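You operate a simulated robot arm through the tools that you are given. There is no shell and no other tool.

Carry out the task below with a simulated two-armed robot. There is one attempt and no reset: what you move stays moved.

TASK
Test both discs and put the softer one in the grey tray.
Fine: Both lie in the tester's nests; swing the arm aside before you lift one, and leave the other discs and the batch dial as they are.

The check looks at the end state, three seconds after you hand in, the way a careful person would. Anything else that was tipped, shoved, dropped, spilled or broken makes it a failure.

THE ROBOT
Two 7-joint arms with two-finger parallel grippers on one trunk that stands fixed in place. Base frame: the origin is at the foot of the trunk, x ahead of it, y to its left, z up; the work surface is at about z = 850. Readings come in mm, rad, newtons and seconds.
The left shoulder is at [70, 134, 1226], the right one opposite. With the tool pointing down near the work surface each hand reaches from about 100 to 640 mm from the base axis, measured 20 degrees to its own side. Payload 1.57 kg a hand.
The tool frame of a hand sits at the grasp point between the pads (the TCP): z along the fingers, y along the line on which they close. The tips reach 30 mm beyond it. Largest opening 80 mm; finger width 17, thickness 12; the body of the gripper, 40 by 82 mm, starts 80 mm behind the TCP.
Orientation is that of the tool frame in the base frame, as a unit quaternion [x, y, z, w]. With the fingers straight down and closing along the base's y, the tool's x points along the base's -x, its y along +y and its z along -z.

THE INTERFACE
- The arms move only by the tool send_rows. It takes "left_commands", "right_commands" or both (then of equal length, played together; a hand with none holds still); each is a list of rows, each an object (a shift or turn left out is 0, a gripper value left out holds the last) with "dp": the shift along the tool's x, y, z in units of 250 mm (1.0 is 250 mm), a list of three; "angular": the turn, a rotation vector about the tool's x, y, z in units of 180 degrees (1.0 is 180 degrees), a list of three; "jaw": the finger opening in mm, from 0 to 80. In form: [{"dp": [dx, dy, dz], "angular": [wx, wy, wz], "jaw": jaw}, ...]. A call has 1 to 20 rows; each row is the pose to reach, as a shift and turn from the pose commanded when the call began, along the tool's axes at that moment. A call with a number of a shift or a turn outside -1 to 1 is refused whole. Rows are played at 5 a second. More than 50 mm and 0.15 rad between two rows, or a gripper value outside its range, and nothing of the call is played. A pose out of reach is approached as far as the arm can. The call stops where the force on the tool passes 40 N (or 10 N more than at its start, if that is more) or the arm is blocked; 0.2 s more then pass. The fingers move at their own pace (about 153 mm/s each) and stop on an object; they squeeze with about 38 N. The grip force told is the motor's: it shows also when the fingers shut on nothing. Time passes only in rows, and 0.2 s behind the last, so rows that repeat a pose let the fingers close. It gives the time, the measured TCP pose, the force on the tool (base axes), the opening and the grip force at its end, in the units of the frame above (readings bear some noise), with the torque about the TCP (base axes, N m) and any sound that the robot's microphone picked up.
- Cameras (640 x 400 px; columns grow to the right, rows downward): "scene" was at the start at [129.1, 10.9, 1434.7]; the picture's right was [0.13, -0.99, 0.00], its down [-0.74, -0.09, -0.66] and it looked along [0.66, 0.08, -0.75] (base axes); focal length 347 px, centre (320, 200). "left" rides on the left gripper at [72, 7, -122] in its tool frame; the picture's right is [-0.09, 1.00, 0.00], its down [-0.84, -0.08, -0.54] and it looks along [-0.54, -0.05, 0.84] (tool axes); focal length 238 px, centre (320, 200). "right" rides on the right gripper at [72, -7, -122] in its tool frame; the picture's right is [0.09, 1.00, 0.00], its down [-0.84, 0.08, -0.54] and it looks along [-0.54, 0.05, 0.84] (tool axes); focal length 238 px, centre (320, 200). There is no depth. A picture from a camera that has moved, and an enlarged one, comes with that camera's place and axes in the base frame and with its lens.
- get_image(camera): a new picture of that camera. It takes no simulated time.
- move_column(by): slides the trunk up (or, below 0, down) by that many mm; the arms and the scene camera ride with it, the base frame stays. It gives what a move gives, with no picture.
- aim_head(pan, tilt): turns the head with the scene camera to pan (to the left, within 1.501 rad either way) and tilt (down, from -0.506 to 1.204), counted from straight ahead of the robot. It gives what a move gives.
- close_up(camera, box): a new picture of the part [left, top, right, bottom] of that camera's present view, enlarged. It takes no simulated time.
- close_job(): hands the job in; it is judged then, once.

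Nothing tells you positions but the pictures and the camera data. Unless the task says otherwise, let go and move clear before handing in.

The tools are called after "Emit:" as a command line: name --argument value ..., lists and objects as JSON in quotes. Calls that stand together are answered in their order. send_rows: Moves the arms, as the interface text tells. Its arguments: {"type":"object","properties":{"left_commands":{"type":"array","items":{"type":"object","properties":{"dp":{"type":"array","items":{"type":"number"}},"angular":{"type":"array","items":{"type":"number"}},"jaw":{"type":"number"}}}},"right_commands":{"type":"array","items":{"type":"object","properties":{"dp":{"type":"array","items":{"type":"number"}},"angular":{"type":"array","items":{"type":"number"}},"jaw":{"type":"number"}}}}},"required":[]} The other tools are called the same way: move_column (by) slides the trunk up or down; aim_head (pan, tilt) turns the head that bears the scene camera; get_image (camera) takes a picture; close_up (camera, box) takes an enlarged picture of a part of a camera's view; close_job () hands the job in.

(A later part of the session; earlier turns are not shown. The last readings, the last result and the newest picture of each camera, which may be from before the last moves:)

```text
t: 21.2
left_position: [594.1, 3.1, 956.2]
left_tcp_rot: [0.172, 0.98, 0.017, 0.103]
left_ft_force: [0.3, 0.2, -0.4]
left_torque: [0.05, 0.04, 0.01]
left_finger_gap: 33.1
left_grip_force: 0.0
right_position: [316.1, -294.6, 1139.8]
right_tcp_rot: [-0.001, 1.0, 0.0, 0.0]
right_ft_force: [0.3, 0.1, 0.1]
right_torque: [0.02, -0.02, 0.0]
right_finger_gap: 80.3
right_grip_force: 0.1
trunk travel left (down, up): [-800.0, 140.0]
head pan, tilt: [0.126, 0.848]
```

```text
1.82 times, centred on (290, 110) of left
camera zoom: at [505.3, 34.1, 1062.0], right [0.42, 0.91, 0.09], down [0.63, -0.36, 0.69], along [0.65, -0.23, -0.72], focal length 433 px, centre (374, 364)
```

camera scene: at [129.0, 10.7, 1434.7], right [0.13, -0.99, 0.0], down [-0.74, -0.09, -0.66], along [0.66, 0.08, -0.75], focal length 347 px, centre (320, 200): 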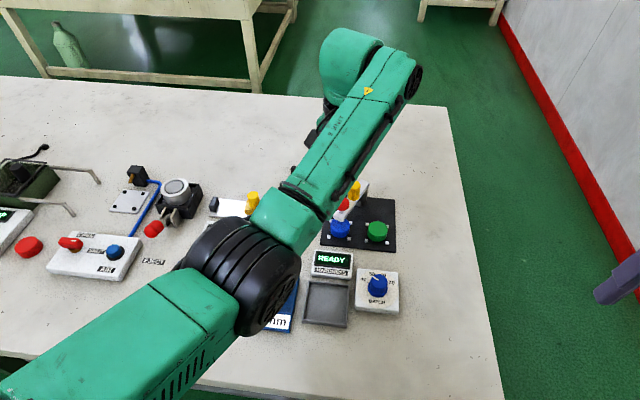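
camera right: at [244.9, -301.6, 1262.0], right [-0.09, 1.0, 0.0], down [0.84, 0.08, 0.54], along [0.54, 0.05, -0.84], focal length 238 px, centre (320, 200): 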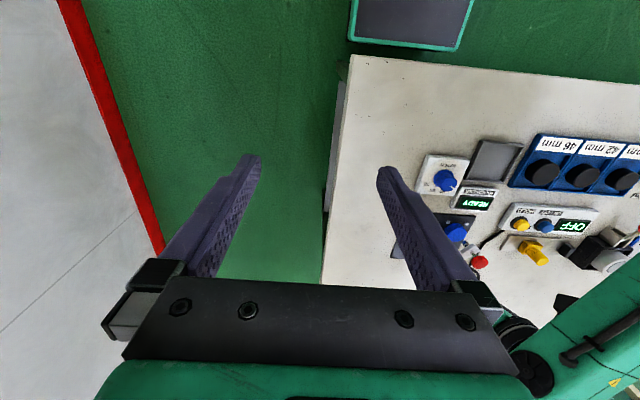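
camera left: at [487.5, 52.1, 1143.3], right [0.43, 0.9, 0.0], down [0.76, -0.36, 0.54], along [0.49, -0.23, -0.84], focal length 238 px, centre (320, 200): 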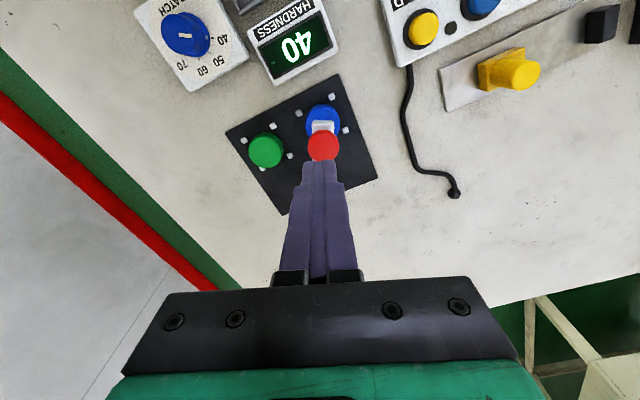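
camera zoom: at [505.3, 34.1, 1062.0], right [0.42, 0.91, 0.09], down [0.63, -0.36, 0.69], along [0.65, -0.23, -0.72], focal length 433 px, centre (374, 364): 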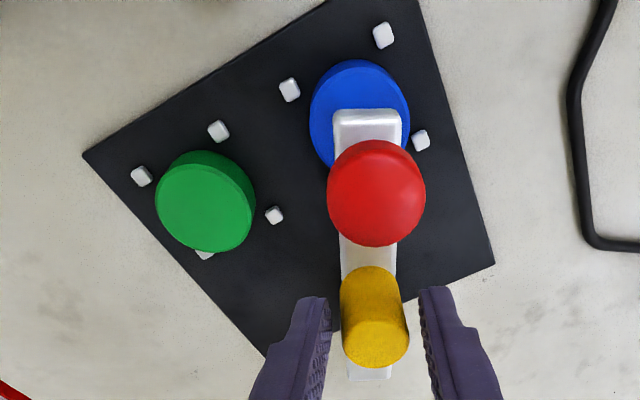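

The handle is caged again. I'll swing the arm on towards the green disc, about 45°, then check.

Emit:
send_rows --left_commands '[{"dp": [0.007, -0.0094, -0.0021]}, {"dp": [0.0062, -0.0252, -0.0031], "angular": [0, 0, -0.0278]}, {"dp": [0.0037, -0.0414, -0.0037], "angular": [0, 0, -0.0556]}, {"dp": [0.0002, -0.0567, -0.0042], "angular": [0, 0, -0.0833]}, {"dp": [-0.0051, -0.0722, -0.0042], "angular": [0, 0, -0.1111]}, {"dp": [-0.0113, -0.087, -0.0041], "angular": [0, 0, -0.1389]}, {"dp": [-0.0188, -0.1009, -0.0036], "angular": [0, 0, -0.1667]}, {"dp": [-0.0274, -0.1143, -0.0028], "angular": [0, 0, -0.1944]}, {"dp": [-0.0376, -0.1272, -0.0017], "angular": [0, 0, -0.2222]}, {"dp": [-0.0484, -0.1386, -0.0004], "angular": [0, 0, -0.25]}, {"dp": [-0.0484, -0.1386, -0.0004], "angular": [0, 0, -0.25]}]'

Emit:
close_up --camera "left" --box '[200, 0, 460, 220]'

Emit:
close_up --camera "scene" --box '[310, 160, 410, 280]'

```text
t: 23.6
left_position: [591.6, -34.8, 957.7]
left_tcp_rot: [-0.217, 0.971, -0.024, 0.102]
left_ft_force: [1.0, 0.3, 0.3]
left_torque: [0.01, 0.04, -0.01]
left_finger_gap: 33.0
left_grip_force: 0.1
right_position: [316.2, -293.7, 1139.5]
right_tcp_rot: [0.0, 1.0, 0.0, 0.0]
right_ft_force: [-0.2, -0.2, -0.4]
right_torque: [-0.02, -0.05, -0.02]
right_finger_gap: 79.9
right_grip_force: 0.2
trunk travel left (down, up): [-800.0, 140.0]
head pan, tilt: [0.126, 0.848]
```

```text
1.82 times, centred on (330, 110) of left
camera zoom: at [501.4, -58.0, 1062.2], right [-0.33, 0.94, -0.07], down [0.66, 0.29, 0.69], along [0.67, 0.18, -0.72], focal length 433 px, centre (302, 364)
```

zoom: 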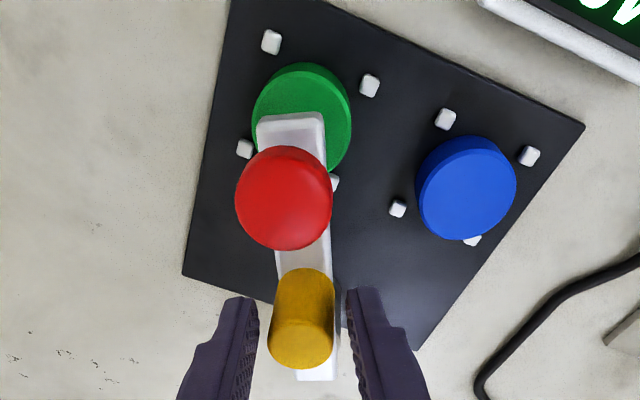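

```text
3.33 times, centred on (360, 220) of scene
camera zoom: at [129.1, 10.7, 1434.7], right [0.13, -0.99, 0.0], down [-0.74, -0.09, -0.66], along [0.66, 0.08, -0.75], focal length 1156 px, centre (187, 133)
```

zoom: 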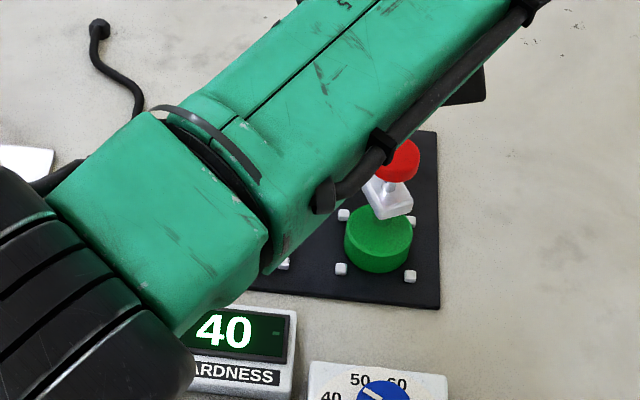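

The plunger is directly over the green disc. I'll release and lift vertically.

Emit:
send_rows --left_commands '[{"dp": [0, 0, 0], "jaw": 42}, {"dp": [0, 0, 0], "jaw": 42}, {"dp": [-0.0151, -0.007, -0.0782]}, {"dp": [-0.0301, -0.0141, -0.1565]}, {"dp": [-0.0452, -0.0211, -0.2347]}, {"dp": [-0.0452, -0.0211, -0.2347]}]'

Emit:
close_up --camera "left" --box '[200, 0, 460, 220]'

```text
t: 25.0
left_position: [593.3, -33.7, 1016.4]
left_tcp_rot: [-0.216, 0.971, -0.022, 0.101]
left_ft_force: [0.3, -0.2, 0.2]
left_torque: [0.04, 0.02, -0.02]
left_finger_gap: 42.0
left_grip_force: 0.1
right_position: [315.0, -293.4, 1140.0]
right_tcp_rot: [0.0, 1.0, 0.0, 0.0]
right_ft_force: [0.4, -0.4, 0.0]
right_torque: [0.0, -0.01, 0.01]
right_finger_gap: 80.2
right_grip_force: 0.1
trunk travel left (down, up): [-800.0, 140.0]
head pan, tilt: [0.126, 0.848]
```

```text
1.82 times, centred on (330, 110) of left
camera zoom: at [500.9, -58.1, 1122.5], right [-0.33, 0.94, -0.07], down [0.66, 0.29, 0.69], along [0.67, 0.18, -0.72], focal length 433 px, centre (302, 364)
```

zoom: 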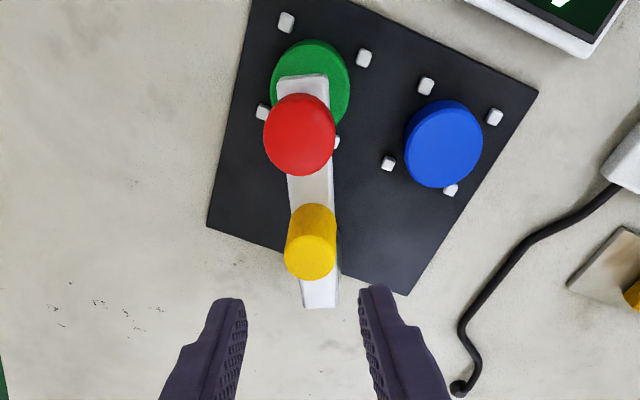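

The plunger remains over the green disc. I'll straighten the tool, close the fingers and go above the red knob.

Emit:
send_rows --left_commands '[{"dp": [0.0571, -0.0006, -0.0014], "angular": [-0.0094, 0.0201, 0], "jaw": 0}, {"dp": [0.1141, -0.0012, -0.0028], "angular": [-0.0188, 0.0403, 0]}, {"dp": [0.1712, -0.0018, -0.0042], "angular": [-0.0282, 0.0604, 0]}, {"dp": [0.1712, -0.0018, -0.0042], "angular": [-0.0282, 0.0604, 0]}]'

Emit:
close_up --camera "left" --box '[220, 40, 430, 210]'

Emit:
close_up --camera "scene" --box '[310, 160, 410, 280]'

```text
t: 26.0
left_position: [555.8, -52.8, 1010.2]
left_tcp_rot: [-0.218, 0.976, 0.0, 0.0]
left_ft_force: [0.8, 0.8, -0.3]
left_torque: [-0.02, 0.01, 0.03]
left_finger_gap: 0.3
left_grip_force: 21.1
right_position: [316.6, -294.5, 1139.9]
right_tcp_rot: [0.0, 1.0, 0.0, 0.0]
right_ft_force: [0.1, 0.2, 0.4]
right_torque: [0.0, 0.01, 0.03]
right_finger_gap: 79.9
right_grip_force: 0.0
trunk travel left (down, up): [-800.0, 140.0]
head pan, tilt: [0.126, 0.848]
```

```text
2.35 times, centred on (325, 125) of left
camera zoom: at [487.4, -76.3, 1132.1], right [-0.34, 0.94, 0.0], down [0.79, 0.29, 0.54], along [0.51, 0.18, -0.84], focal length 561 px, centre (308, 376)
```

zoom: 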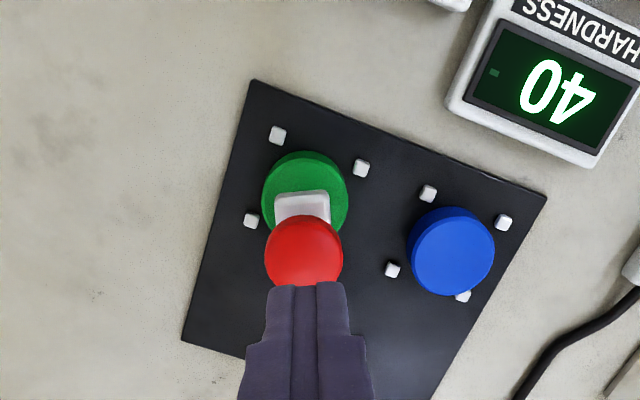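

```text
3.33 times, centred on (360, 220) of scene
camera zoom: at [129.1, 10.9, 1434.7], right [0.13, -0.99, 0.0], down [-0.74, -0.09, -0.66], along [0.66, 0.08, -0.75], focal length 1156 px, centre (187, 133)
```

zoom: 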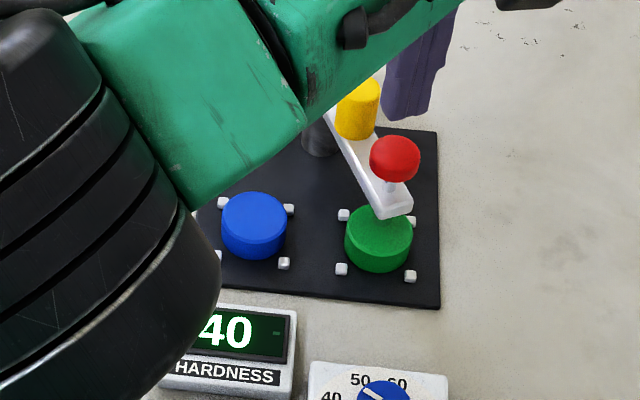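

The closed fingers are centred on the red knob at (556, -52). I'll press as before.

Emit:
send_rows --left_commands '[{"dp": [0, 0, 0.06]}, {"dp": [0, 0, 0.1]}, {"dp": [0, 0, 0.116]}, {"dp": [0, 0, 0.128]}, {"dp": [0, 0, 0.14]}, {"dp": [0, 0, 0.152]}, {"dp": [0, 0, 0.16]}, {"dp": [0, 0, 0.168]}, {"dp": [0, 0, 0.176]}, {"dp": [0, 0, 0.184]}, {"dp": [0, 0, 0.184]}, {"dp": [0, 0, 0.184]}]'

Emit:
close_up --camera "scene" --box '[310, 200, 410, 300]'

Emit:
close_up --camera "left" --box '[240, 0, 480, 210]'

```text
t: 28.6
left_position: [555.3, -51.3, 967.0]
left_tcp_rot: [-0.217, 0.976, -0.002, 0.005]
left_ft_force: [9.2, 1.1, 32.5]
left_torque: [0.01, -0.21, -0.13]
left_finger_gap: 0.1
left_grip_force: 21.3
right_position: [313.7, -293.7, 1141.2]
right_tcp_rot: [0.0, 1.0, 0.0, 0.001]
right_ft_force: [-0.1, 1.0, -0.8]
right_torque: [-0.02, 0.0, 0.01]
right_finger_gap: 80.1
right_grip_force: 0.1
trunk travel left (down, up): [-800.0, 140.0]
head pan, tilt: [0.126, 0.848]
```

```text
4.00 times, centred on (360, 250) of scene
camera zoom: at [125.5, 11.5, 1435.3], right [0.13, -0.99, 0.0], down [-0.74, -0.1, -0.66], along [0.66, 0.08, -0.75], focal length 1387 px, centre (160, 0)
```

zoom: 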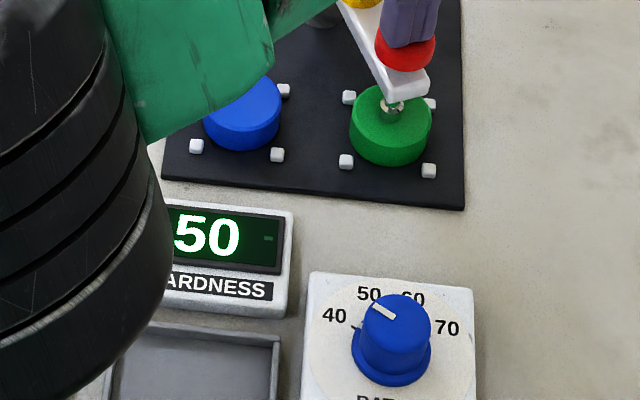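

```text
1.90 times, centred on (360, 105) of left
camera zoom: at [485.2, -75.4, 1088.6], right [-0.34, 0.94, 0.0], down [0.79, 0.29, 0.55], along [0.52, 0.18, -0.84], focal length 454 px, centre (244, 381)
```

zoom: 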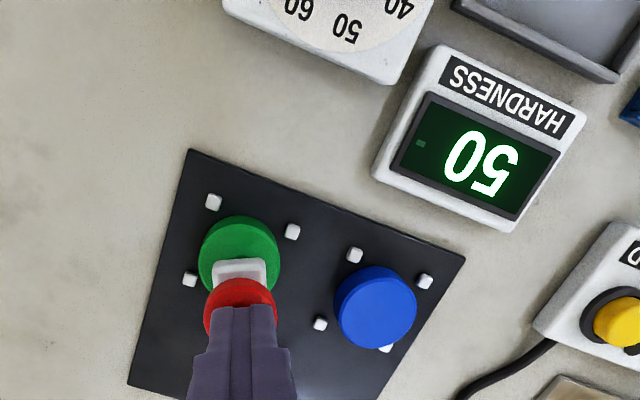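

Green reads 50 and blue read 40, so the blue disc is the softer one. I'll lift off the knob and go back to the handle to swing the arm aside.

Emit:
send_rows --left_commands '[{"dp": [0, 0, -0.032]}, {"dp": [0, 0, -0.08]}, {"dp": [0, 0, -0.16]}, {"dp": [0, 0, -0.22]}, {"dp": [0, 0, -0.22]}]'

Emit:
close_up --camera "left" --box '[220, 0, 430, 210]'

```text
t: 29.8
left_position: [554.9, -51.8, 1018.4]
left_tcp_rot: [-0.218, 0.976, -0.001, 0.001]
left_ft_force: [0.2, -0.3, -0.9]
left_torque: [-0.02, 0.03, 0.01]
left_finger_gap: 0.3
left_grip_force: 21.5
right_position: [317.0, -293.4, 1140.5]
right_tcp_rot: [0.0, 1.0, 0.0, 0.0]
right_ft_force: [0.0, 0.2, 0.2]
right_torque: [-0.02, 0.0, -0.01]
right_finger_gap: 80.0
right_grip_force: 0.1
trunk travel left (down, up): [-800.0, 140.0]
head pan, tilt: [0.126, 0.848]
```

```text
1.90 times, centred on (325, 105) of left
camera zoom: at [486.8, -75.7, 1140.7], right [-0.34, 0.94, 0.0], down [0.79, 0.29, 0.54], along [0.51, 0.18, -0.84], focal length 454 px, centre (310, 381)
```

zoom: 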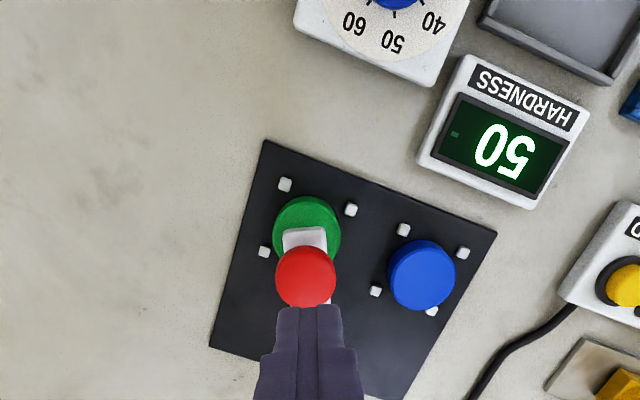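

Emit:
send_rows --left_commands '[{"dp": [-0.0563, 0.0009, 0.0013], "angular": [0.0094, -0.0201, 0], "jaw": 42}, {"dp": [-0.1127, 0.0019, 0.0027], "angular": [0.0188, -0.0403, 0]}, {"dp": [-0.169, 0.0028, 0.004], "angular": [0.0282, -0.0604, 0]}, {"dp": [-0.169, 0.0028, 0.004], "angular": [0.0282, -0.0604, 0]}]'

Emit:
close_up --camera "left" --box '[200, 0, 460, 220]'

```text
t: 30.8
left_position: [592.0, -32.5, 1019.2]
left_tcp_rot: [-0.216, 0.971, -0.023, 0.102]
left_ft_force: [-0.6, 0.2, -0.2]
left_torque: [0.0, 0.01, -0.03]
left_finger_gap: 41.9
left_grip_force: 0.1
right_position: [316.4, -293.0, 1140.7]
right_tcp_rot: [0.0, 1.0, 0.0, 0.0]
right_ft_force: [0.5, -0.1, 0.9]
right_torque: [0.01, 0.0, 0.0]
right_finger_gap: 80.0
right_grip_force: 0.0
trunk travel left (down, up): [-800.0, 140.0]
head pan, tilt: [0.126, 0.848]
```

```text
1.82 times, centred on (330, 110) of left
camera zoom: at [500.5, -56.9, 1124.0], right [-0.33, 0.94, -0.07], down [0.66, 0.29, 0.69], along [0.67, 0.18, -0.72], focal length 433 px, centre (302, 364)
```

zoom: 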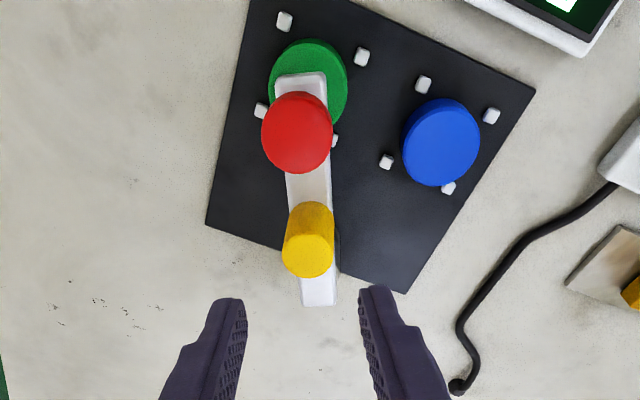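

Emit:
send_rows --left_commands '[{"dp": [0.0113, 0.0053, 0.0587]}, {"dp": [0.0226, 0.0106, 0.1174]}, {"dp": [0.0339, 0.0158, 0.176]}, {"dp": [0.0452, 0.0211, 0.2347]}, {"dp": [0.0452, 0.0211, 0.2347], "jaw": 33}, {"dp": [0.0452, 0.0211, 0.2347]}]'

Emit:
close_up --camera "left" --box '[200, 0, 460, 220]'

```text
t: 32.2
left_position: [592.5, -32.8, 957.5]
left_tcp_rot: [-0.216, 0.971, -0.024, 0.102]
left_ft_force: [0.3, 0.1, -0.9]
left_torque: [0.01, 0.03, 0.02]
left_finger_gap: 32.8
left_grip_force: 0.1
right_position: [316.5, -294.0, 1140.0]
right_tcp_rot: [0.0, 1.0, -0.001, 0.0]
right_ft_force: [0.0, 0.1, 0.9]
right_torque: [-0.02, 0.01, 0.02]
right_finger_gap: 80.0
right_grip_force: 0.1
trunk travel left (down, up): [-800.0, 140.0]
head pan, tilt: [0.126, 0.848]
```

```text
1.82 times, centred on (330, 110) of left
camera zoom: at [500.8, -56.9, 1063.0], right [-0.33, 0.94, -0.07], down [0.66, 0.29, 0.69], along [0.67, 0.18, -0.72], focal length 433 px, centre (302, 364)
```

zoom: 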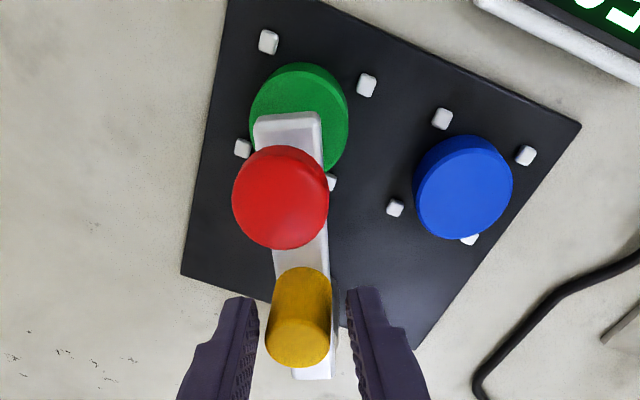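

The handle is caged again. I'll swing the arm back past the blue disc towards its original resting direction.

Emit:
send_rows --left_commands '[{"dp": [-0.0008, 0.0156, -0.0012], "angular": [0, 0, 0.0278]}, {"dp": [-0.003, 0.0312, -0.0022], "angular": [0, 0, 0.0556]}, {"dp": [-0.0064, 0.0464, -0.0029], "angular": [0, 0, 0.0833]}, {"dp": [-0.0112, 0.0614, -0.0034], "angular": [0, 0, 0.1111]}, {"dp": [-0.0172, 0.0759, -0.0035], "angular": [0, 0, 0.1389]}, {"dp": [-0.0244, 0.0899, -0.0034], "angular": [0, 0, 0.1667]}, {"dp": [-0.0328, 0.1031, -0.0029], "angular": [0, 0, 0.1944]}, {"dp": [-0.0423, 0.1156, -0.0022], "angular": [0, 0, 0.2222]}, {"dp": [-0.0528, 0.1272, -0.0012], "angular": [0, 0, 0.25]}, {"dp": [-0.0643, 0.1379, 0], "angular": [0, 0, 0.2778]}, {"dp": [-0.0766, 0.1475, 0.0015], "angular": [0, 0, 0.3056]}, {"dp": [-0.0897, 0.156, 0.0033], "angular": [0, 0, 0.3333]}, {"dp": [-0.1034, 0.1634, 0.0052], "angular": [0, 0, 0.3611]}, {"dp": [-0.1177, 0.1695, 0.0075], "angular": [0, 0, 0.3889]}, {"dp": [-0.1325, 0.1743, 0.0099], "angular": [0, 0, 0.4167]}, {"dp": [-0.1475, 0.1778, 0.0125], "angular": [0, 0, 0.4444]}, {"dp": [-0.1628, 0.18, 0.0152], "angular": [0, 0, 0.4722]}, {"dp": [-0.1628, 0.18, 0.0152], "angular": [0, 0, 0.4722]}]'

Emit:
get_image --camera "left"

```text
t: 36.0
left_position: [611.4, 24.5, 958.0]
left_tcp_rot: [0.497, 0.861, 0.052, 0.09]
left_ft_force: [-0.2, 0.4, 0.3]
left_torque: [0.0, 0.0, 0.03]
left_finger_gap: 33.3
left_grip_force: 0.2
right_position: [316.9, -294.0, 1140.4]
right_tcp_rot: [0.0, 1.0, 0.0, 0.0]
right_ft_force: [-0.3, 0.1, -1.0]
right_torque: [0.03, -0.01, -0.01]
right_finger_gap: 79.9
right_grip_force: 0.0
trunk travel left (down, up): [-800.0, 140.0]
head pan, tilt: [0.126, 0.848]
```

```text
taken
camera left: at [555.8, 90.4, 1070.7], right [0.89, 0.42, 0.19], down [0.23, -0.76, 0.6], along [0.4, -0.49, -0.77], focal length 238 px, centre (320, 200)
```

left: 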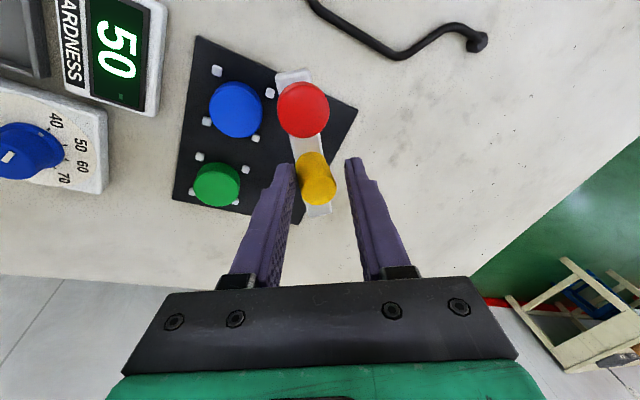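

Emit:
send_rows --left_commands '[{"dp": [-0.0005, 0.0154, 0.0029], "angular": [0, 0, 0.0278]}, {"dp": [-0.0024, 0.0307, 0.0059], "angular": [0, 0, 0.0556]}, {"dp": [-0.0056, 0.0458, 0.009], "angular": [0, 0, 0.0833]}, {"dp": [-0.0102, 0.0605, 0.0122], "angular": [0, 0, 0.1111]}, {"dp": [-0.016, 0.0747, 0.0155], "angular": [0, 0, 0.1389]}, {"dp": [-0.0231, 0.0883, 0.0187], "angular": [0, 0, 0.1667]}, {"dp": [-0.0231, 0.0883, 0.0187], "angular": [0, 0, 0.1667]}]'

Emit:
close_up --camera "left" --box '[160, 40, 420, 240]'

```text
t: 37.6
left_position: [633.0, 31.9, 957.8]
left_tcp_rot: [0.702, 0.704, 0.073, 0.076]
left_ft_force: [0.5, -0.2, 0.6]
left_torque: [0.01, -0.01, 0.0]
left_finger_gap: 32.9
left_grip_force: 0.1
right_position: [316.5, -293.2, 1140.7]
right_tcp_rot: [0.001, 1.0, 0.001, -0.001]
right_ft_force: [-0.8, -0.7, 0.0]
right_torque: [0.0, 0.01, -0.01]
right_finger_gap: 80.0
right_grip_force: 0.1
trunk travel left (down, up): [-800.0, 140.0]
head pan, tilt: [0.126, 0.848]
```

```text
2.00 times, centred on (290, 140) of left
camera zoom: at [614.4, 104.3, 1079.2], right [0.97, -0.09, 0.21], down [-0.19, -0.84, 0.51], along [0.13, -0.54, -0.83], focal length 477 px, centre (380, 320)
```

zoom: 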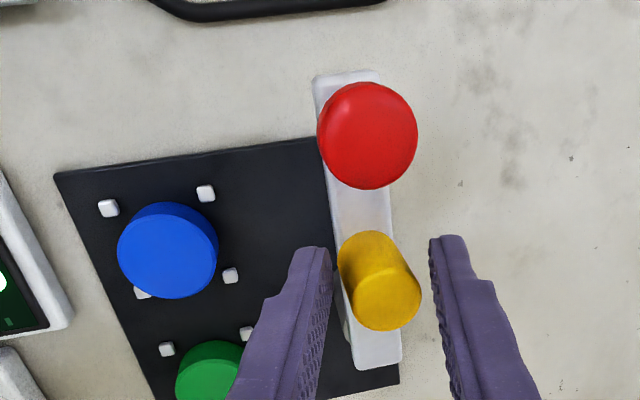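

The arm is back at its original resting position, well clear of the blue disc. I'll open and lift off the handle.

Emit:
send_rows --left_commands '[{"dp": [0, 0, 0], "jaw": 44}, {"dp": [0, 0, 0], "jaw": 44}, {"dp": [0, 0.0167, -0.0782]}, {"dp": [0, 0.0333, -0.1565]}, {"dp": [0, 0.05, -0.2347]}, {"dp": [0, 0.0667, -0.313]}, {"dp": [0, 0.0667, -0.313]}]'

Emit:
get_image --camera "left"

Emit:
get_image --camera "scene"

```text
t: 39.2
left_position: [634.2, 31.0, 1037.8]
left_tcp_rot: [0.703, 0.704, 0.075, 0.074]
left_ft_force: [0.2, -0.3, 0.2]
left_torque: [0.01, -0.02, 0.02]
left_finger_gap: 44.0
left_grip_force: 0.1
right_position: [316.8, -293.0, 1140.2]
right_tcp_rot: [0.0, 1.0, 0.0, 0.001]
right_ft_force: [-0.1, 0.0, -0.2]
right_torque: [0.0, 0.02, 0.03]
right_finger_gap: 80.1
right_grip_force: 0.0
trunk travel left (down, up): [-800.0, 140.0]
head pan, tilt: [0.126, 0.848]
```

```text
taken
camera left: at [615.0, 102.7, 1157.7], right [0.97, -0.09, 0.21], down [-0.19, -0.84, 0.51], along [0.13, -0.54, -0.83], focal length 238 px, centre (320, 200)
```

left: 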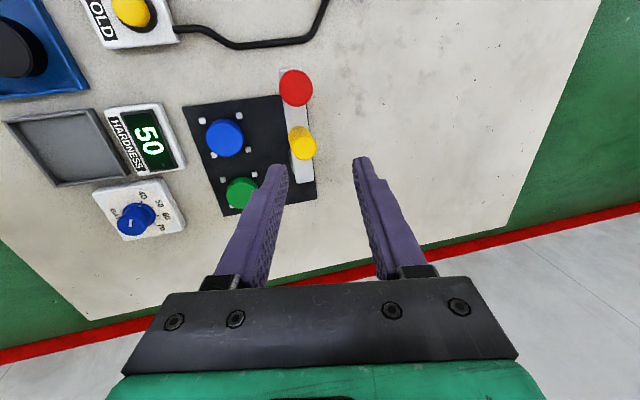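

```text
taken
camera scene: at [129.3, 11.0, 1434.7], right [0.13, -0.99, 0.0], down [-0.74, -0.09, -0.66], along [0.66, 0.08, -0.75], focal length 347 px, centre (320, 200)
```

scene: 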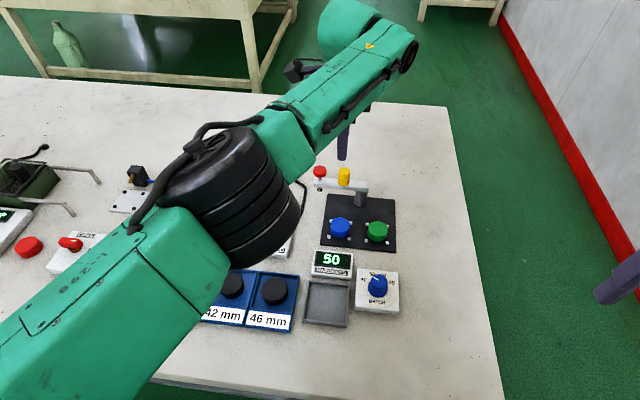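

The tester arm is parked as before, and the display still shows 50 for green. Now I'll move the left hand back, straighten it, and turn it to grip the blue disc along y.

Emit:
send_rows --left_commands '[{"dp": [-0.0067, -0.0652, -0.0139], "angular": [0.0222, 0, 0]}, {"dp": [-0.0133, -0.1304, -0.0277], "angular": [0.0444, 0, 0]}, {"dp": [-0.02, -0.1956, -0.0416], "angular": [0.0667, 0, 0]}, {"dp": [-0.02, -0.1956, -0.0416], "angular": [0.0667, 0, 0]}]'

```text
t: 40.2
left_position: [584.1, 26.1, 1038.0]
left_tcp_rot: [0.707, 0.708, 0.0, 0.0]
left_ft_force: [0.3, -0.2, -0.5]
left_torque: [-0.02, 0.01, 0.03]
left_finger_gap: 43.7
left_grip_force: 0.0
right_position: [314.8, -294.3, 1140.5]
right_tcp_rot: [0.001, 1.0, 0.001, 0.0]
right_ft_force: [0.0, 0.3, 0.0]
right_torque: [0.0, -0.03, 0.01]
right_finger_gap: 79.9
right_grip_force: 0.0
trunk travel left (down, up): [-800.0, 140.0]
head pan, tilt: [0.126, 0.848]
```

Emit:
send_rows --left_commands '[{"dp": [-0.0005, -0.0094, 0.0177], "angular": [0, 0, -0.0417], "jaw": 58}, {"dp": [-0.0011, -0.0187, 0.0353], "angular": [0, 0, -0.0833]}, {"dp": [-0.0016, -0.0281, 0.053], "angular": [0, 0, -0.125]}, {"dp": [-0.0021, -0.0375, 0.0707], "angular": [0, 0, -0.1667]}, {"dp": [-0.0027, -0.0468, 0.0883], "angular": [0, 0, -0.2083]}, {"dp": [-0.0032, -0.0562, 0.106], "angular": [0, 0, -0.25]}, {"dp": [-0.0037, -0.0656, 0.1237], "angular": [0, 0, -0.2917]}, {"dp": [-0.0043, -0.0749, 0.1413], "angular": [0, 0, -0.3333]}, {"dp": [-0.0048, -0.0843, 0.159], "angular": [0, 0, -0.375]}, {"dp": [-0.0053, -0.0937, 0.1767], "angular": [0, 0, -0.4167]}, {"dp": [-0.0059, -0.103, 0.1943], "angular": [0, 0, -0.4583]}, {"dp": [-0.0064, -0.1124, 0.212], "angular": [0, 0, -0.5]}, {"dp": [-0.0064, -0.1124, 0.212], "angular": [0, 0, -0.5]}]'

Emit:
get_image --camera "left"

Emit:
get_image --camera "scene"

```text
t: 43.0
left_position: [579.1, 25.4, 984.3]
left_tcp_rot: [-0.002, 1.0, 0.0, -0.001]
left_ft_force: [0.9, 0.1, 0.9]
left_torque: [-0.02, 0.03, -0.01]
left_finger_gap: 58.3
left_grip_force: 0.1
left hand out of reach, approached as far as the arm can: row 2, 3, 4, 5, 6, 7, 8, 9, 10, 11, 12, 13
right_position: [317.7, -293.8, 1140.0]
right_tcp_rot: [-0.001, 1.0, 0.0, 0.001]
right_ft_force: [0.6, -1.2, 0.0]
right_torque: [-0.04, 0.02, -0.01]
right_finger_gap: 80.2
right_grip_force: 0.2
trunk travel left (down, up): [-800.0, 140.0]
head pan, tilt: [0.126, 0.848]
```

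```text
taken
camera left: at [508.8, 32.2, 1105.5], right [0.09, 1.0, 0.0], down [0.84, -0.07, 0.54], along [0.54, -0.05, -0.84], focal length 238 px, centre (320, 200)
```

left: 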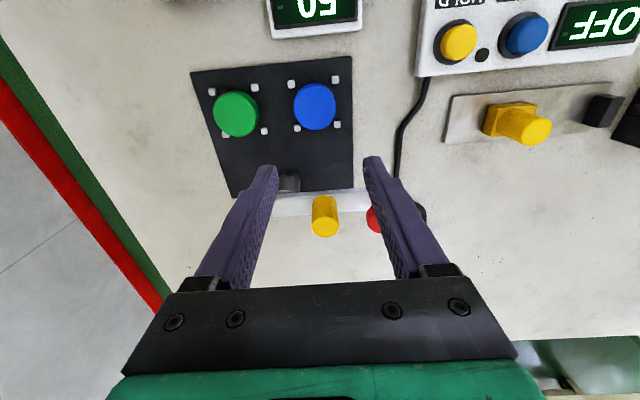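

```text
taken
camera scene: at [129.0, 10.7, 1434.7], right [0.13, -0.99, 0.0], down [-0.74, -0.09, -0.66], along [0.66, 0.08, -0.75], focal length 347 px, centre (320, 200)
```

scene: 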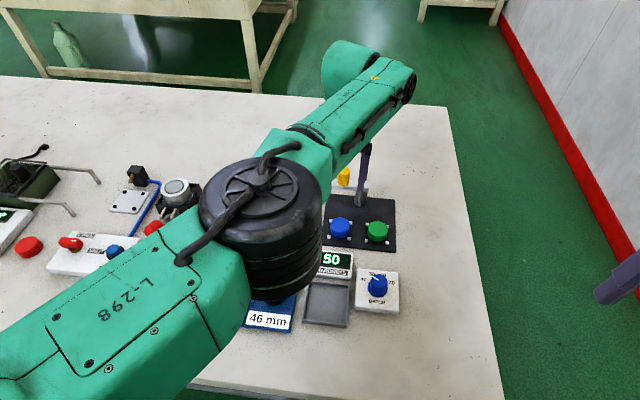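

The hand turned correctly but stopped at x≈579, short of the commanded x≈556. I'll command the remaining shift back towards the disc.

Emit:
send_rows --left_commands '[{"dp": [0.03, -0.001, 0]}, {"dp": [0.06, -0.002, 0]}, {"dp": [0.0924, -0.0036, 0]}, {"dp": [0.0924, -0.0036, 0]}]'

Emit:
get_image --camera "left"

Emit:
get_image --camera "scene"

```text
t: 44.0
left_position: [580.7, 27.2, 980.1]
left_tcp_rot: [-0.001, 1.0, -0.002, -0.002]
left_ft_force: [-0.6, 0.5, 0.5]
left_torque: [-0.01, 0.03, -0.01]
left_finger_gap: 58.1
left_grip_force: 0.1
left hand out of reach, approached as far as the arm can: row 1, 2, 3, 4
right_position: [316.4, -292.8, 1139.8]
right_tcp_rot: [0.0, 1.0, 0.001, 0.0]
right_ft_force: [0.4, -0.3, -0.5]
right_torque: [0.01, 0.01, -0.01]
right_finger_gap: 79.7
right_grip_force: 0.0
trunk travel left (down, up): [-800.0, 140.0]
head pan, tilt: [0.126, 0.848]
```

```text
taken
camera left: at [509.2, 33.1, 1101.8], right [0.09, 1.0, 0.0], down [0.84, -0.07, 0.54], along [0.54, -0.05, -0.84], focal length 238 px, centre (320, 200)
```

left: 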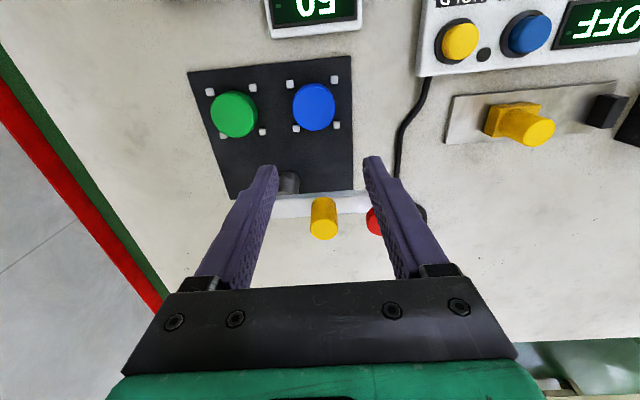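

```text
taken
camera scene: at [129.7, 11.5, 1434.6], right [0.13, -0.99, 0.0], down [-0.74, -0.1, -0.66], along [0.66, 0.08, -0.75], focal length 347 px, centre (320, 200)
```

scene: 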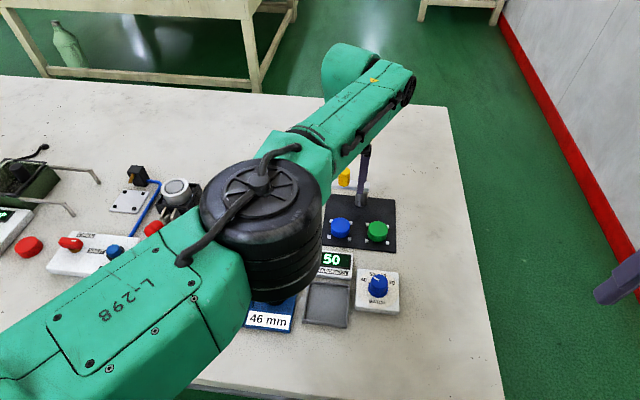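

The left arm seems stuck against a joint limit in this elbow posture. I'll raise the hand first, clear of everything, and see whether it frees up.

Emit:
send_rows --left_commands '[{"dp": [0, 0, -0.1]}, {"dp": [0, 0, -0.2]}, {"dp": [0, 0, -0.3]}, {"dp": [0, 0, -0.4]}, {"dp": [0, 0, -0.4]}]'

```text
t: 45.2
left_position: [578.9, 25.8, 1083.2]
left_tcp_rot: [-0.002, 1.0, 0.0, -0.001]
left_ft_force: [-0.7, 0.7, -0.3]
left_torque: [0.0, 0.0, 0.01]
left_finger_gap: 58.0
left_grip_force: 0.0
left hand out of reach, approached as far as the arm can: row 1, 2, 3, 4, 5
right_position: [316.5, -294.6, 1141.3]
right_tcp_rot: [0.0, 1.0, 0.0, 0.0]
right_ft_force: [0.0, 0.0, 0.0]
right_torque: [0.0, -0.03, -0.03]
right_finger_gap: 80.1
right_grip_force: 0.1
trunk travel left (down, up): [-800.0, 140.0]
head pan, tilt: [0.126, 0.848]
```

Emit:
send_rows --left_commands '[{"dp": [0.05, 0.08, -0.04]}, {"dp": [0.1, 0.16, -0.08]}, {"dp": [0.15, 0.24, -0.12]}, {"dp": [0.2, 0.32, -0.16]}, {"dp": [0.25, 0.4, -0.16]}, {"dp": [0.3, 0.48, -0.16]}, {"dp": [0.3, 0.48, -0.16]}]'

Emit:
get_image --camera "scene"

```text
t: 46.8
left_position: [571.7, 31.5, 1123.5]
left_tcp_rot: [-0.001, 1.0, 0.0, -0.001]
left_ft_force: [-1.0, -0.4, -0.3]
left_torque: [0.0, -0.01, -0.03]
left_finger_gap: 58.1
left_grip_force: 0.2
left hand out of reach, approached as far as the arm can: row 1, 2, 3, 4, 5, 6, 7
right_position: [317.3, -294.5, 1139.2]
right_tcp_rot: [-0.001, 1.0, 0.0, 0.0]
right_ft_force: [0.6, -0.7, 0.1]
right_torque: [0.03, 0.03, 0.02]
right_finger_gap: 80.0
right_grip_force: 0.0
trunk travel left (down, up): [-800.0, 140.0]
head pan, tilt: [0.126, 0.848]
```

```text
taken
camera scene: at [129.0, 10.6, 1434.7], right [0.13, -0.99, 0.0], down [-0.74, -0.09, -0.66], along [0.66, 0.08, -0.75], focal length 347 px, centre (320, 200)
```

scene: 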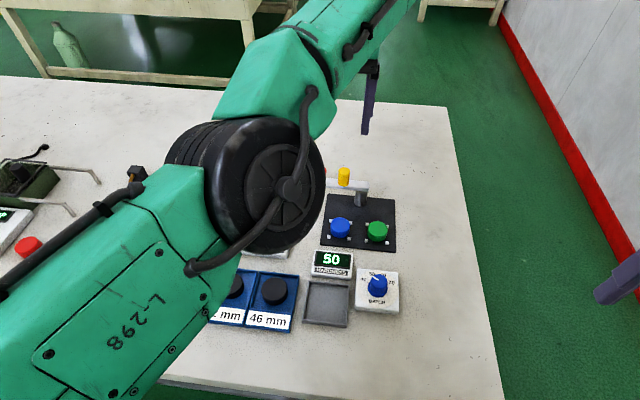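

The elbow has rolled into an awkward posture. I'll unwind the wrist turn up here, in free space, and see whether the arm frees itself.

Emit:
send_rows --left_commands '[{"angular": [0, 0, 0.0417]}, {"angular": [0, 0, 0.0833]}, {"angular": [0, 0, 0.125]}, {"angular": [0, 0, 0.1667]}, {"angular": [0, 0, 0.2083]}, {"angular": [0, 0, 0.25]}, {"angular": [0, 0, 0.25]}]'

Emit:
get_image --camera "scene"

```text
t: 48.4
left_position: [574.8, 28.1, 1123.8]
left_tcp_rot: [0.383, 0.924, 0.0, -0.001]
left_ft_force: [0.0, 0.4, 0.2]
left_torque: [-0.03, 0.02, -0.05]
left_finger_gap: 58.1
left_grip_force: 0.0
right_position: [316.8, -294.4, 1140.1]
right_tcp_rot: [-0.001, 1.0, 0.0, 0.001]
right_ft_force: [0.2, 0.5, 0.2]
right_torque: [0.01, -0.01, 0.02]
right_finger_gap: 79.8
right_grip_force: 0.1
trunk travel left (down, up): [-800.0, 140.0]
head pan, tilt: [0.126, 0.848]
```

```text
taken
camera scene: at [129.1, 10.8, 1434.7], right [0.13, -0.99, 0.0], down [-0.74, -0.09, -0.66], along [0.66, 0.08, -0.75], focal length 347 px, centre (320, 200)
```

scene: 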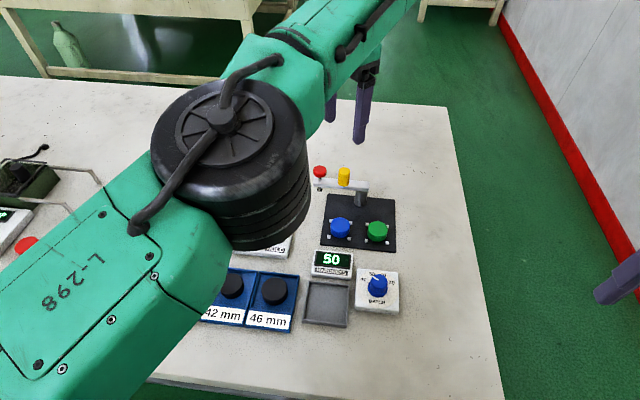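

It's free again. I'll retract the hand to the left at this yaw, then turn it back to straight, where the arm has more room.

Emit:
send_rows --left_commands '[{"dp": [0.1414, 0.0141, 0]}, {"dp": [0.2828, 0.0283, 0]}, {"dp": [0.4243, 0.0424, 0]}, {"dp": [0.5657, 0.0566, 0]}, {"dp": [0.5657, 0.0566, 0]}]'

Emit:
get_image --camera "scene"

```text
t: 49.6
left_position: [575.3, 29.3, 1122.8]
left_tcp_rot: [0.382, 0.924, -0.001, 0.0]
left_ft_force: [0.7, 0.6, -0.2]
left_torque: [0.0, 0.01, -0.01]
left_finger_gap: 58.0
left_grip_force: 0.0
left hand out of reach, approached as far as the arm can: row 1, 2, 3, 4, 5
right_position: [316.0, -294.9, 1139.7]
right_tcp_rot: [0.0, 1.0, -0.001, 0.0]
right_ft_force: [-0.1, -0.5, 0.3]
right_torque: [-0.01, 0.0, 0.0]
right_finger_gap: 80.0
right_grip_force: 0.0
trunk travel left (down, up): [-800.0, 140.0]
head pan, tilt: [0.126, 0.848]
```

```text
taken
camera scene: at [129.1, 10.7, 1434.7], right [0.13, -0.99, 0.0], down [-0.74, -0.09, -0.66], along [0.66, 0.08, -0.75], focal length 347 px, centre (320, 200)
```

scene: 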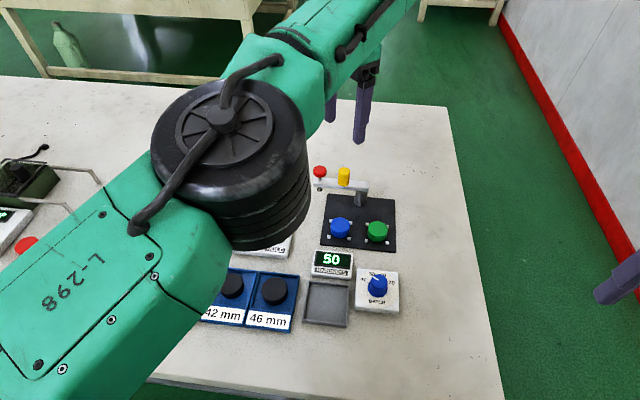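

Retracting is blocked in this posture. I'll turn the wrist further the same way, since that was swinging the elbow outwards, and then try again.

Emit:
send_rows --left_commands '[{"angular": [0, 0, 0.0417]}, {"angular": [0, 0, 0.0833]}, {"angular": [0, 0, 0.125]}, {"angular": [0, 0, 0.1667]}, {"angular": [0, 0, 0.2083]}, {"angular": [0, 0, 0.25]}, {"angular": [0, 0, 0.2917]}, {"angular": [0, 0, 0.3333]}, {"angular": [0, 0, 0.375]}, {"angular": [0, 0, 0.4167]}, {"angular": [0, 0, 0.4167]}]'

Emit:
get_image --camera "scene"

```text
t: 52.0
left_position: [570.5, 25.8, 1120.6]
left_tcp_rot: [0.866, 0.5, -0.002, 0.001]
left_ft_force: [-0.5, 0.5, -0.2]
left_torque: [0.01, -0.02, 0.0]
left_finger_gap: 57.8
left_grip_force: 0.1
left hand out of reach, approached as far as the arm can: row 5, 7, 8, 9, 10, 11
right_position: [317.0, -293.2, 1140.2]
right_tcp_rot: [0.0, 1.0, -0.001, 0.001]
right_ft_force: [0.7, -0.1, 0.4]
right_torque: [-0.01, 0.01, -0.03]
right_finger_gap: 79.9
right_grip_force: 0.1
trunk travel left (down, up): [-800.0, 140.0]
head pan, tilt: [0.126, 0.848]
```

```text
taken
camera scene: at [129.1, 10.7, 1434.7], right [0.13, -0.99, 0.0], down [-0.74, -0.09, -0.66], along [0.66, 0.08, -0.75], focal length 347 px, centre (320, 200)
```

scene: 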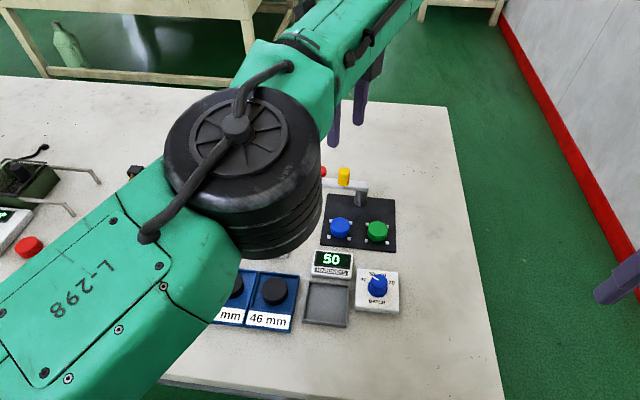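

Emit:
send_rows --left_commands '[{"dp": [0, 0, 0.03], "angular": [0, 0, -0.0417]}, {"dp": [0, 0, 0.06], "angular": [0, 0, -0.0833]}, {"dp": [0, 0, 0.09], "angular": [0, 0, -0.125]}, {"dp": [0, 0, 0.12], "angular": [0, 0, -0.1667]}, {"dp": [0, 0, 0.15], "angular": [0, 0, -0.2083]}, {"dp": [0, 0, 0.18], "angular": [0, 0, -0.25]}, {"dp": [0, 0, 0.21], "angular": [0, 0, -0.2917]}, {"dp": [0, 0, 0.24], "angular": [0, 0, -0.3333]}, {"dp": [0, 0, 0.24], "angular": [0, 0, -0.3333]}]'

Emit:
get_image --camera "scene"

Emit:
get_image --camera "right"

```text
t: 54.0
left_position: [579.9, 25.7, 1060.8]
left_tcp_rot: [0.499, 0.867, -0.002, -0.002]
left_ft_force: [-0.2, -0.9, 0.1]
left_torque: [0.01, -0.01, 0.02]
left_finger_gap: 58.3
left_grip_force: 0.0
left hand out of reach, approached as far as the arm can: row 2, 3, 4, 5, 6, 7, 8, 9
right_position: [315.5, -293.9, 1140.4]
right_tcp_rot: [0.001, 1.0, 0.0, -0.001]
right_ft_force: [0.4, -0.2, 0.0]
right_torque: [0.01, -0.01, -0.01]
right_finger_gap: 80.1
right_grip_force: 0.1
trunk travel left (down, up): [-800.0, 140.0]
head pan, tilt: [0.126, 0.848]
```

```text
taken
camera scene: at [129.0, 10.7, 1434.7], right [0.13, -0.99, 0.0], down [-0.74, -0.09, -0.66], along [0.66, 0.08, -0.75], focal length 347 px, centre (320, 200)
```

scene: 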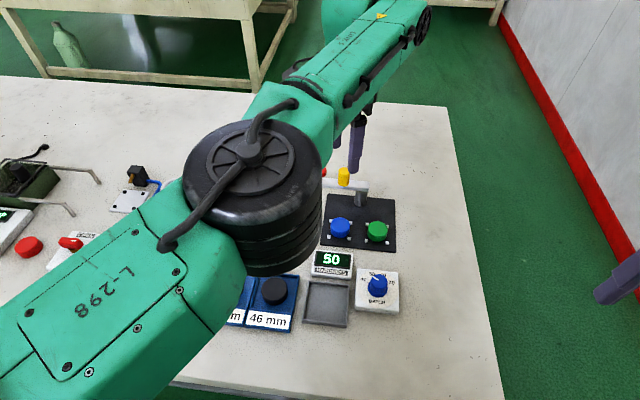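

```text
taken
camera right: at [244.8, -301.7, 1262.0], right [-0.09, 1.0, 0.0], down [0.84, 0.08, 0.54], along [0.54, 0.05, -0.84], focal length 238 px, centre (320, 200)
```

right: 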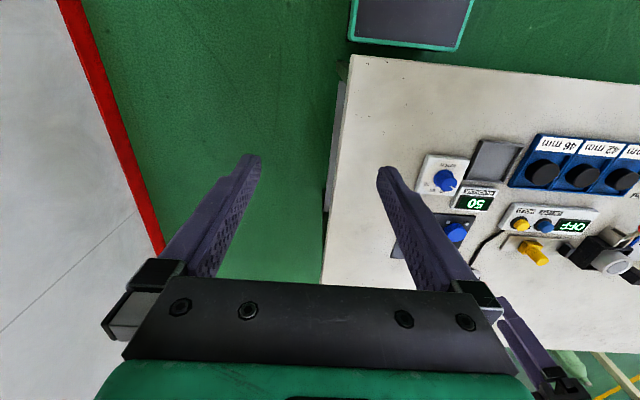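

The readings fit an elbow that passed through straight and is now bent the wrong way against a small limit: the hand moves only on a sphere about the shoulder. I'll stretch the arm out in free space and draw it back in, so that the elbow can flip back.

Emit:
send_rows --left_commands '[{"dp": [-0.0535, 0.0595, 0]}, {"dp": [-0.107, 0.119, 0]}, {"dp": [-0.107, 0.119, 0]}, {"dp": [-0.0535, 0.0595, 0]}, {"dp": [0, 0, 0]}, {"dp": [0.08, -0.0893, 0]}, {"dp": [0.1606, -0.1786, 0]}, {"dp": [0.1606, -0.1786, 0]}]'

Emit:
get_image --camera "scene"

```text
t: 55.8
left_position: [522.0, 38.7, 1057.8]
left_tcp_rot: [0.498, 0.867, -0.001, 0.0]
left_ft_force: [0.1, -2.0, -0.6]
left_torque: [-0.02, 0.03, 0.03]
left_finger_gap: 57.8
left_grip_force: 0.0
left hand out of reach, approached as far as the arm can: row 1, 2, 3, 4
right_position: [317.2, -294.2, 1139.8]
right_tcp_rot: [-0.001, 1.0, 0.0, 0.0]
right_ft_force: [0.5, 0.1, -0.9]
right_torque: [-0.01, 0.03, 0.03]
right_finger_gap: 80.1
right_grip_force: 0.1
trunk travel left (down, up): [-800.0, 140.0]
head pan, tilt: [0.126, 0.848]
```

```text
taken
camera scene: at [129.6, 10.1, 1434.7], right [0.13, -0.99, 0.0], down [-0.74, -0.09, -0.66], along [0.66, 0.08, -0.75], focal length 347 px, centre (320, 200)
```

scene: 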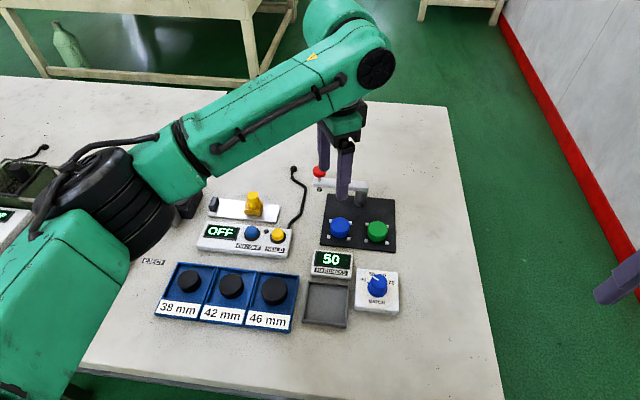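

That worked: the elbow is back out to the left. Now I'll turn the hand to close along y, staying a little back from the limit.

Emit:
send_rows --left_commands '[{"dp": [0.005, -0.0087, 0], "angular": [0, 0, -0.0417]}, {"dp": [0.01, -0.0173, 0], "angular": [0, 0, -0.0833]}, {"dp": [0.015, -0.026, 0], "angular": [0, 0, -0.125]}, {"dp": [0.02, -0.0347, 0], "angular": [0, 0, -0.1667]}, {"dp": [0.025, -0.0433, 0], "angular": [0, 0, -0.2083]}, {"dp": [0.03, -0.052, 0], "angular": [0, 0, -0.25]}, {"dp": [0.035, -0.0607, 0], "angular": [0, 0, -0.2917]}, {"dp": [0.04, -0.0693, 0], "angular": [0, 0, -0.3333]}, {"dp": [0.04, -0.0693, 0], "angular": [0, 0, -0.3333]}]'

Emit:
get_image --camera "left"

Emit:
get_image --camera "scene"

```text
t: 57.8
left_position: [501.6, 38.3, 1061.6]
left_tcp_rot: [-0.002, 1.0, 0.0, 0.0]
left_ft_force: [0.4, 0.0, -0.1]
left_torque: [0.01, 0.0, 0.01]
left_finger_gap: 57.9
left_grip_force: 0.2
right_position: [316.7, -293.9, 1139.9]
right_tcp_rot: [0.0, 1.0, 0.0, 0.001]
right_ft_force: [0.8, 0.5, 0.5]
right_torque: [-0.01, -0.02, -0.01]
right_finger_gap: 79.8
right_grip_force: 0.1
trunk travel left (down, up): [-800.0, 140.0]
head pan, tilt: [0.126, 0.848]
```

```text
taken
camera left: at [429.3, 44.7, 1183.2], right [0.09, 1.0, 0.0], down [0.84, -0.07, 0.54], along [0.54, -0.05, -0.84], focal length 238 px, centre (320, 200)
```

left: 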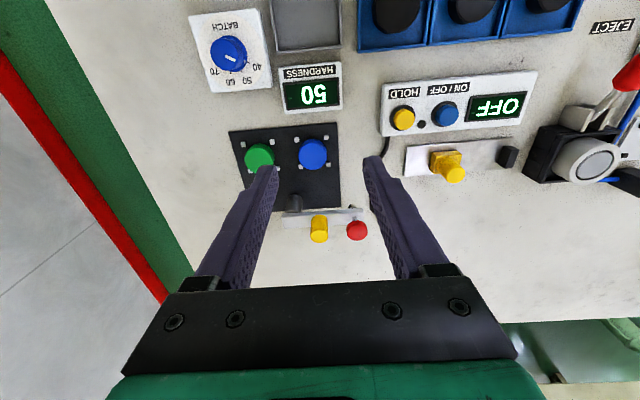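

```text
taken
camera scene: at [129.1, 10.8, 1434.7], right [0.13, -0.99, 0.0], down [-0.74, -0.09, -0.66], along [0.66, 0.08, -0.75], focal length 347 px, centre (320, 200)
```

scene: 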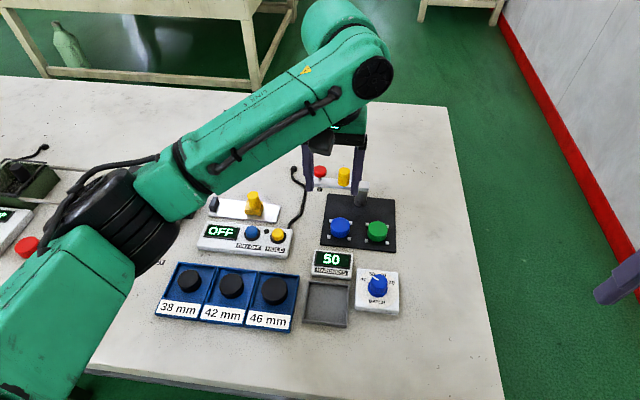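

Posture is good. I'll move above the blue disc, with tips still well above it, and check alignment.

Emit:
send_rows --left_commands '[{"dp": [-0.0545, -0.0138, 0.0965], "jaw": 58}, {"dp": [-0.109, -0.0276, 0.193]}, {"dp": [-0.1635, -0.0414, 0.2895]}, {"dp": [-0.218, -0.0552, 0.386]}, {"dp": [-0.218, -0.0552, 0.386]}]'

Emit:
get_image --camera "left"

Emit:
get_image --camera "scene"

```text
t: 59.0
left_position: [556.9, 26.2, 966.0]
left_tcp_rot: [0.0, 1.0, -0.001, 0.0]
left_ft_force: [-0.9, 0.4, 0.2]
left_torque: [-0.01, -0.01, 0.02]
left_finger_gap: 58.3
left_grip_force: 0.1
right_position: [317.0, -294.1, 1140.1]
right_tcp_rot: [0.0, 1.0, -0.001, 0.001]
right_ft_force: [0.8, 0.4, 0.9]
right_torque: [0.03, -0.01, 0.0]
right_finger_gap: 80.3
right_grip_force: 0.0
trunk travel left (down, up): [-800.0, 140.0]
head pan, tilt: [0.126, 0.848]
```

```text
taken
camera left: at [484.9, 31.7, 1086.9], right [0.09, 1.0, 0.0], down [0.84, -0.08, 0.54], along [0.54, -0.05, -0.84], focal length 238 px, centre (320, 200)
```

left: 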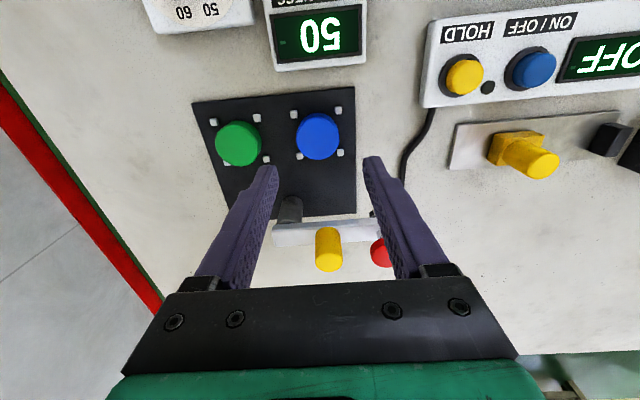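

```text
taken
camera scene: at [128.8, 11.0, 1434.7], right [0.13, -0.99, 0.0], down [-0.74, -0.09, -0.66], along [0.66, 0.08, -0.75], focal length 347 px, centre (320, 200)
```

scene: 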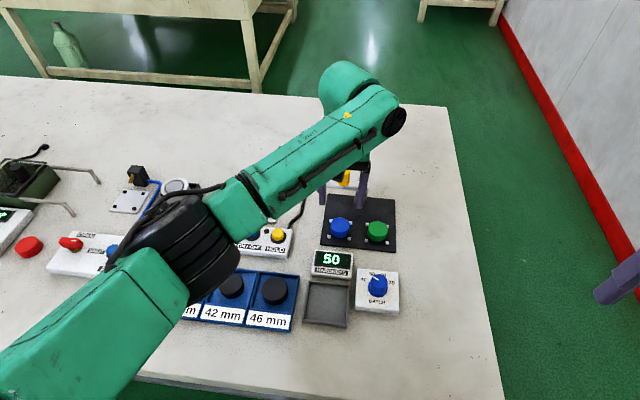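

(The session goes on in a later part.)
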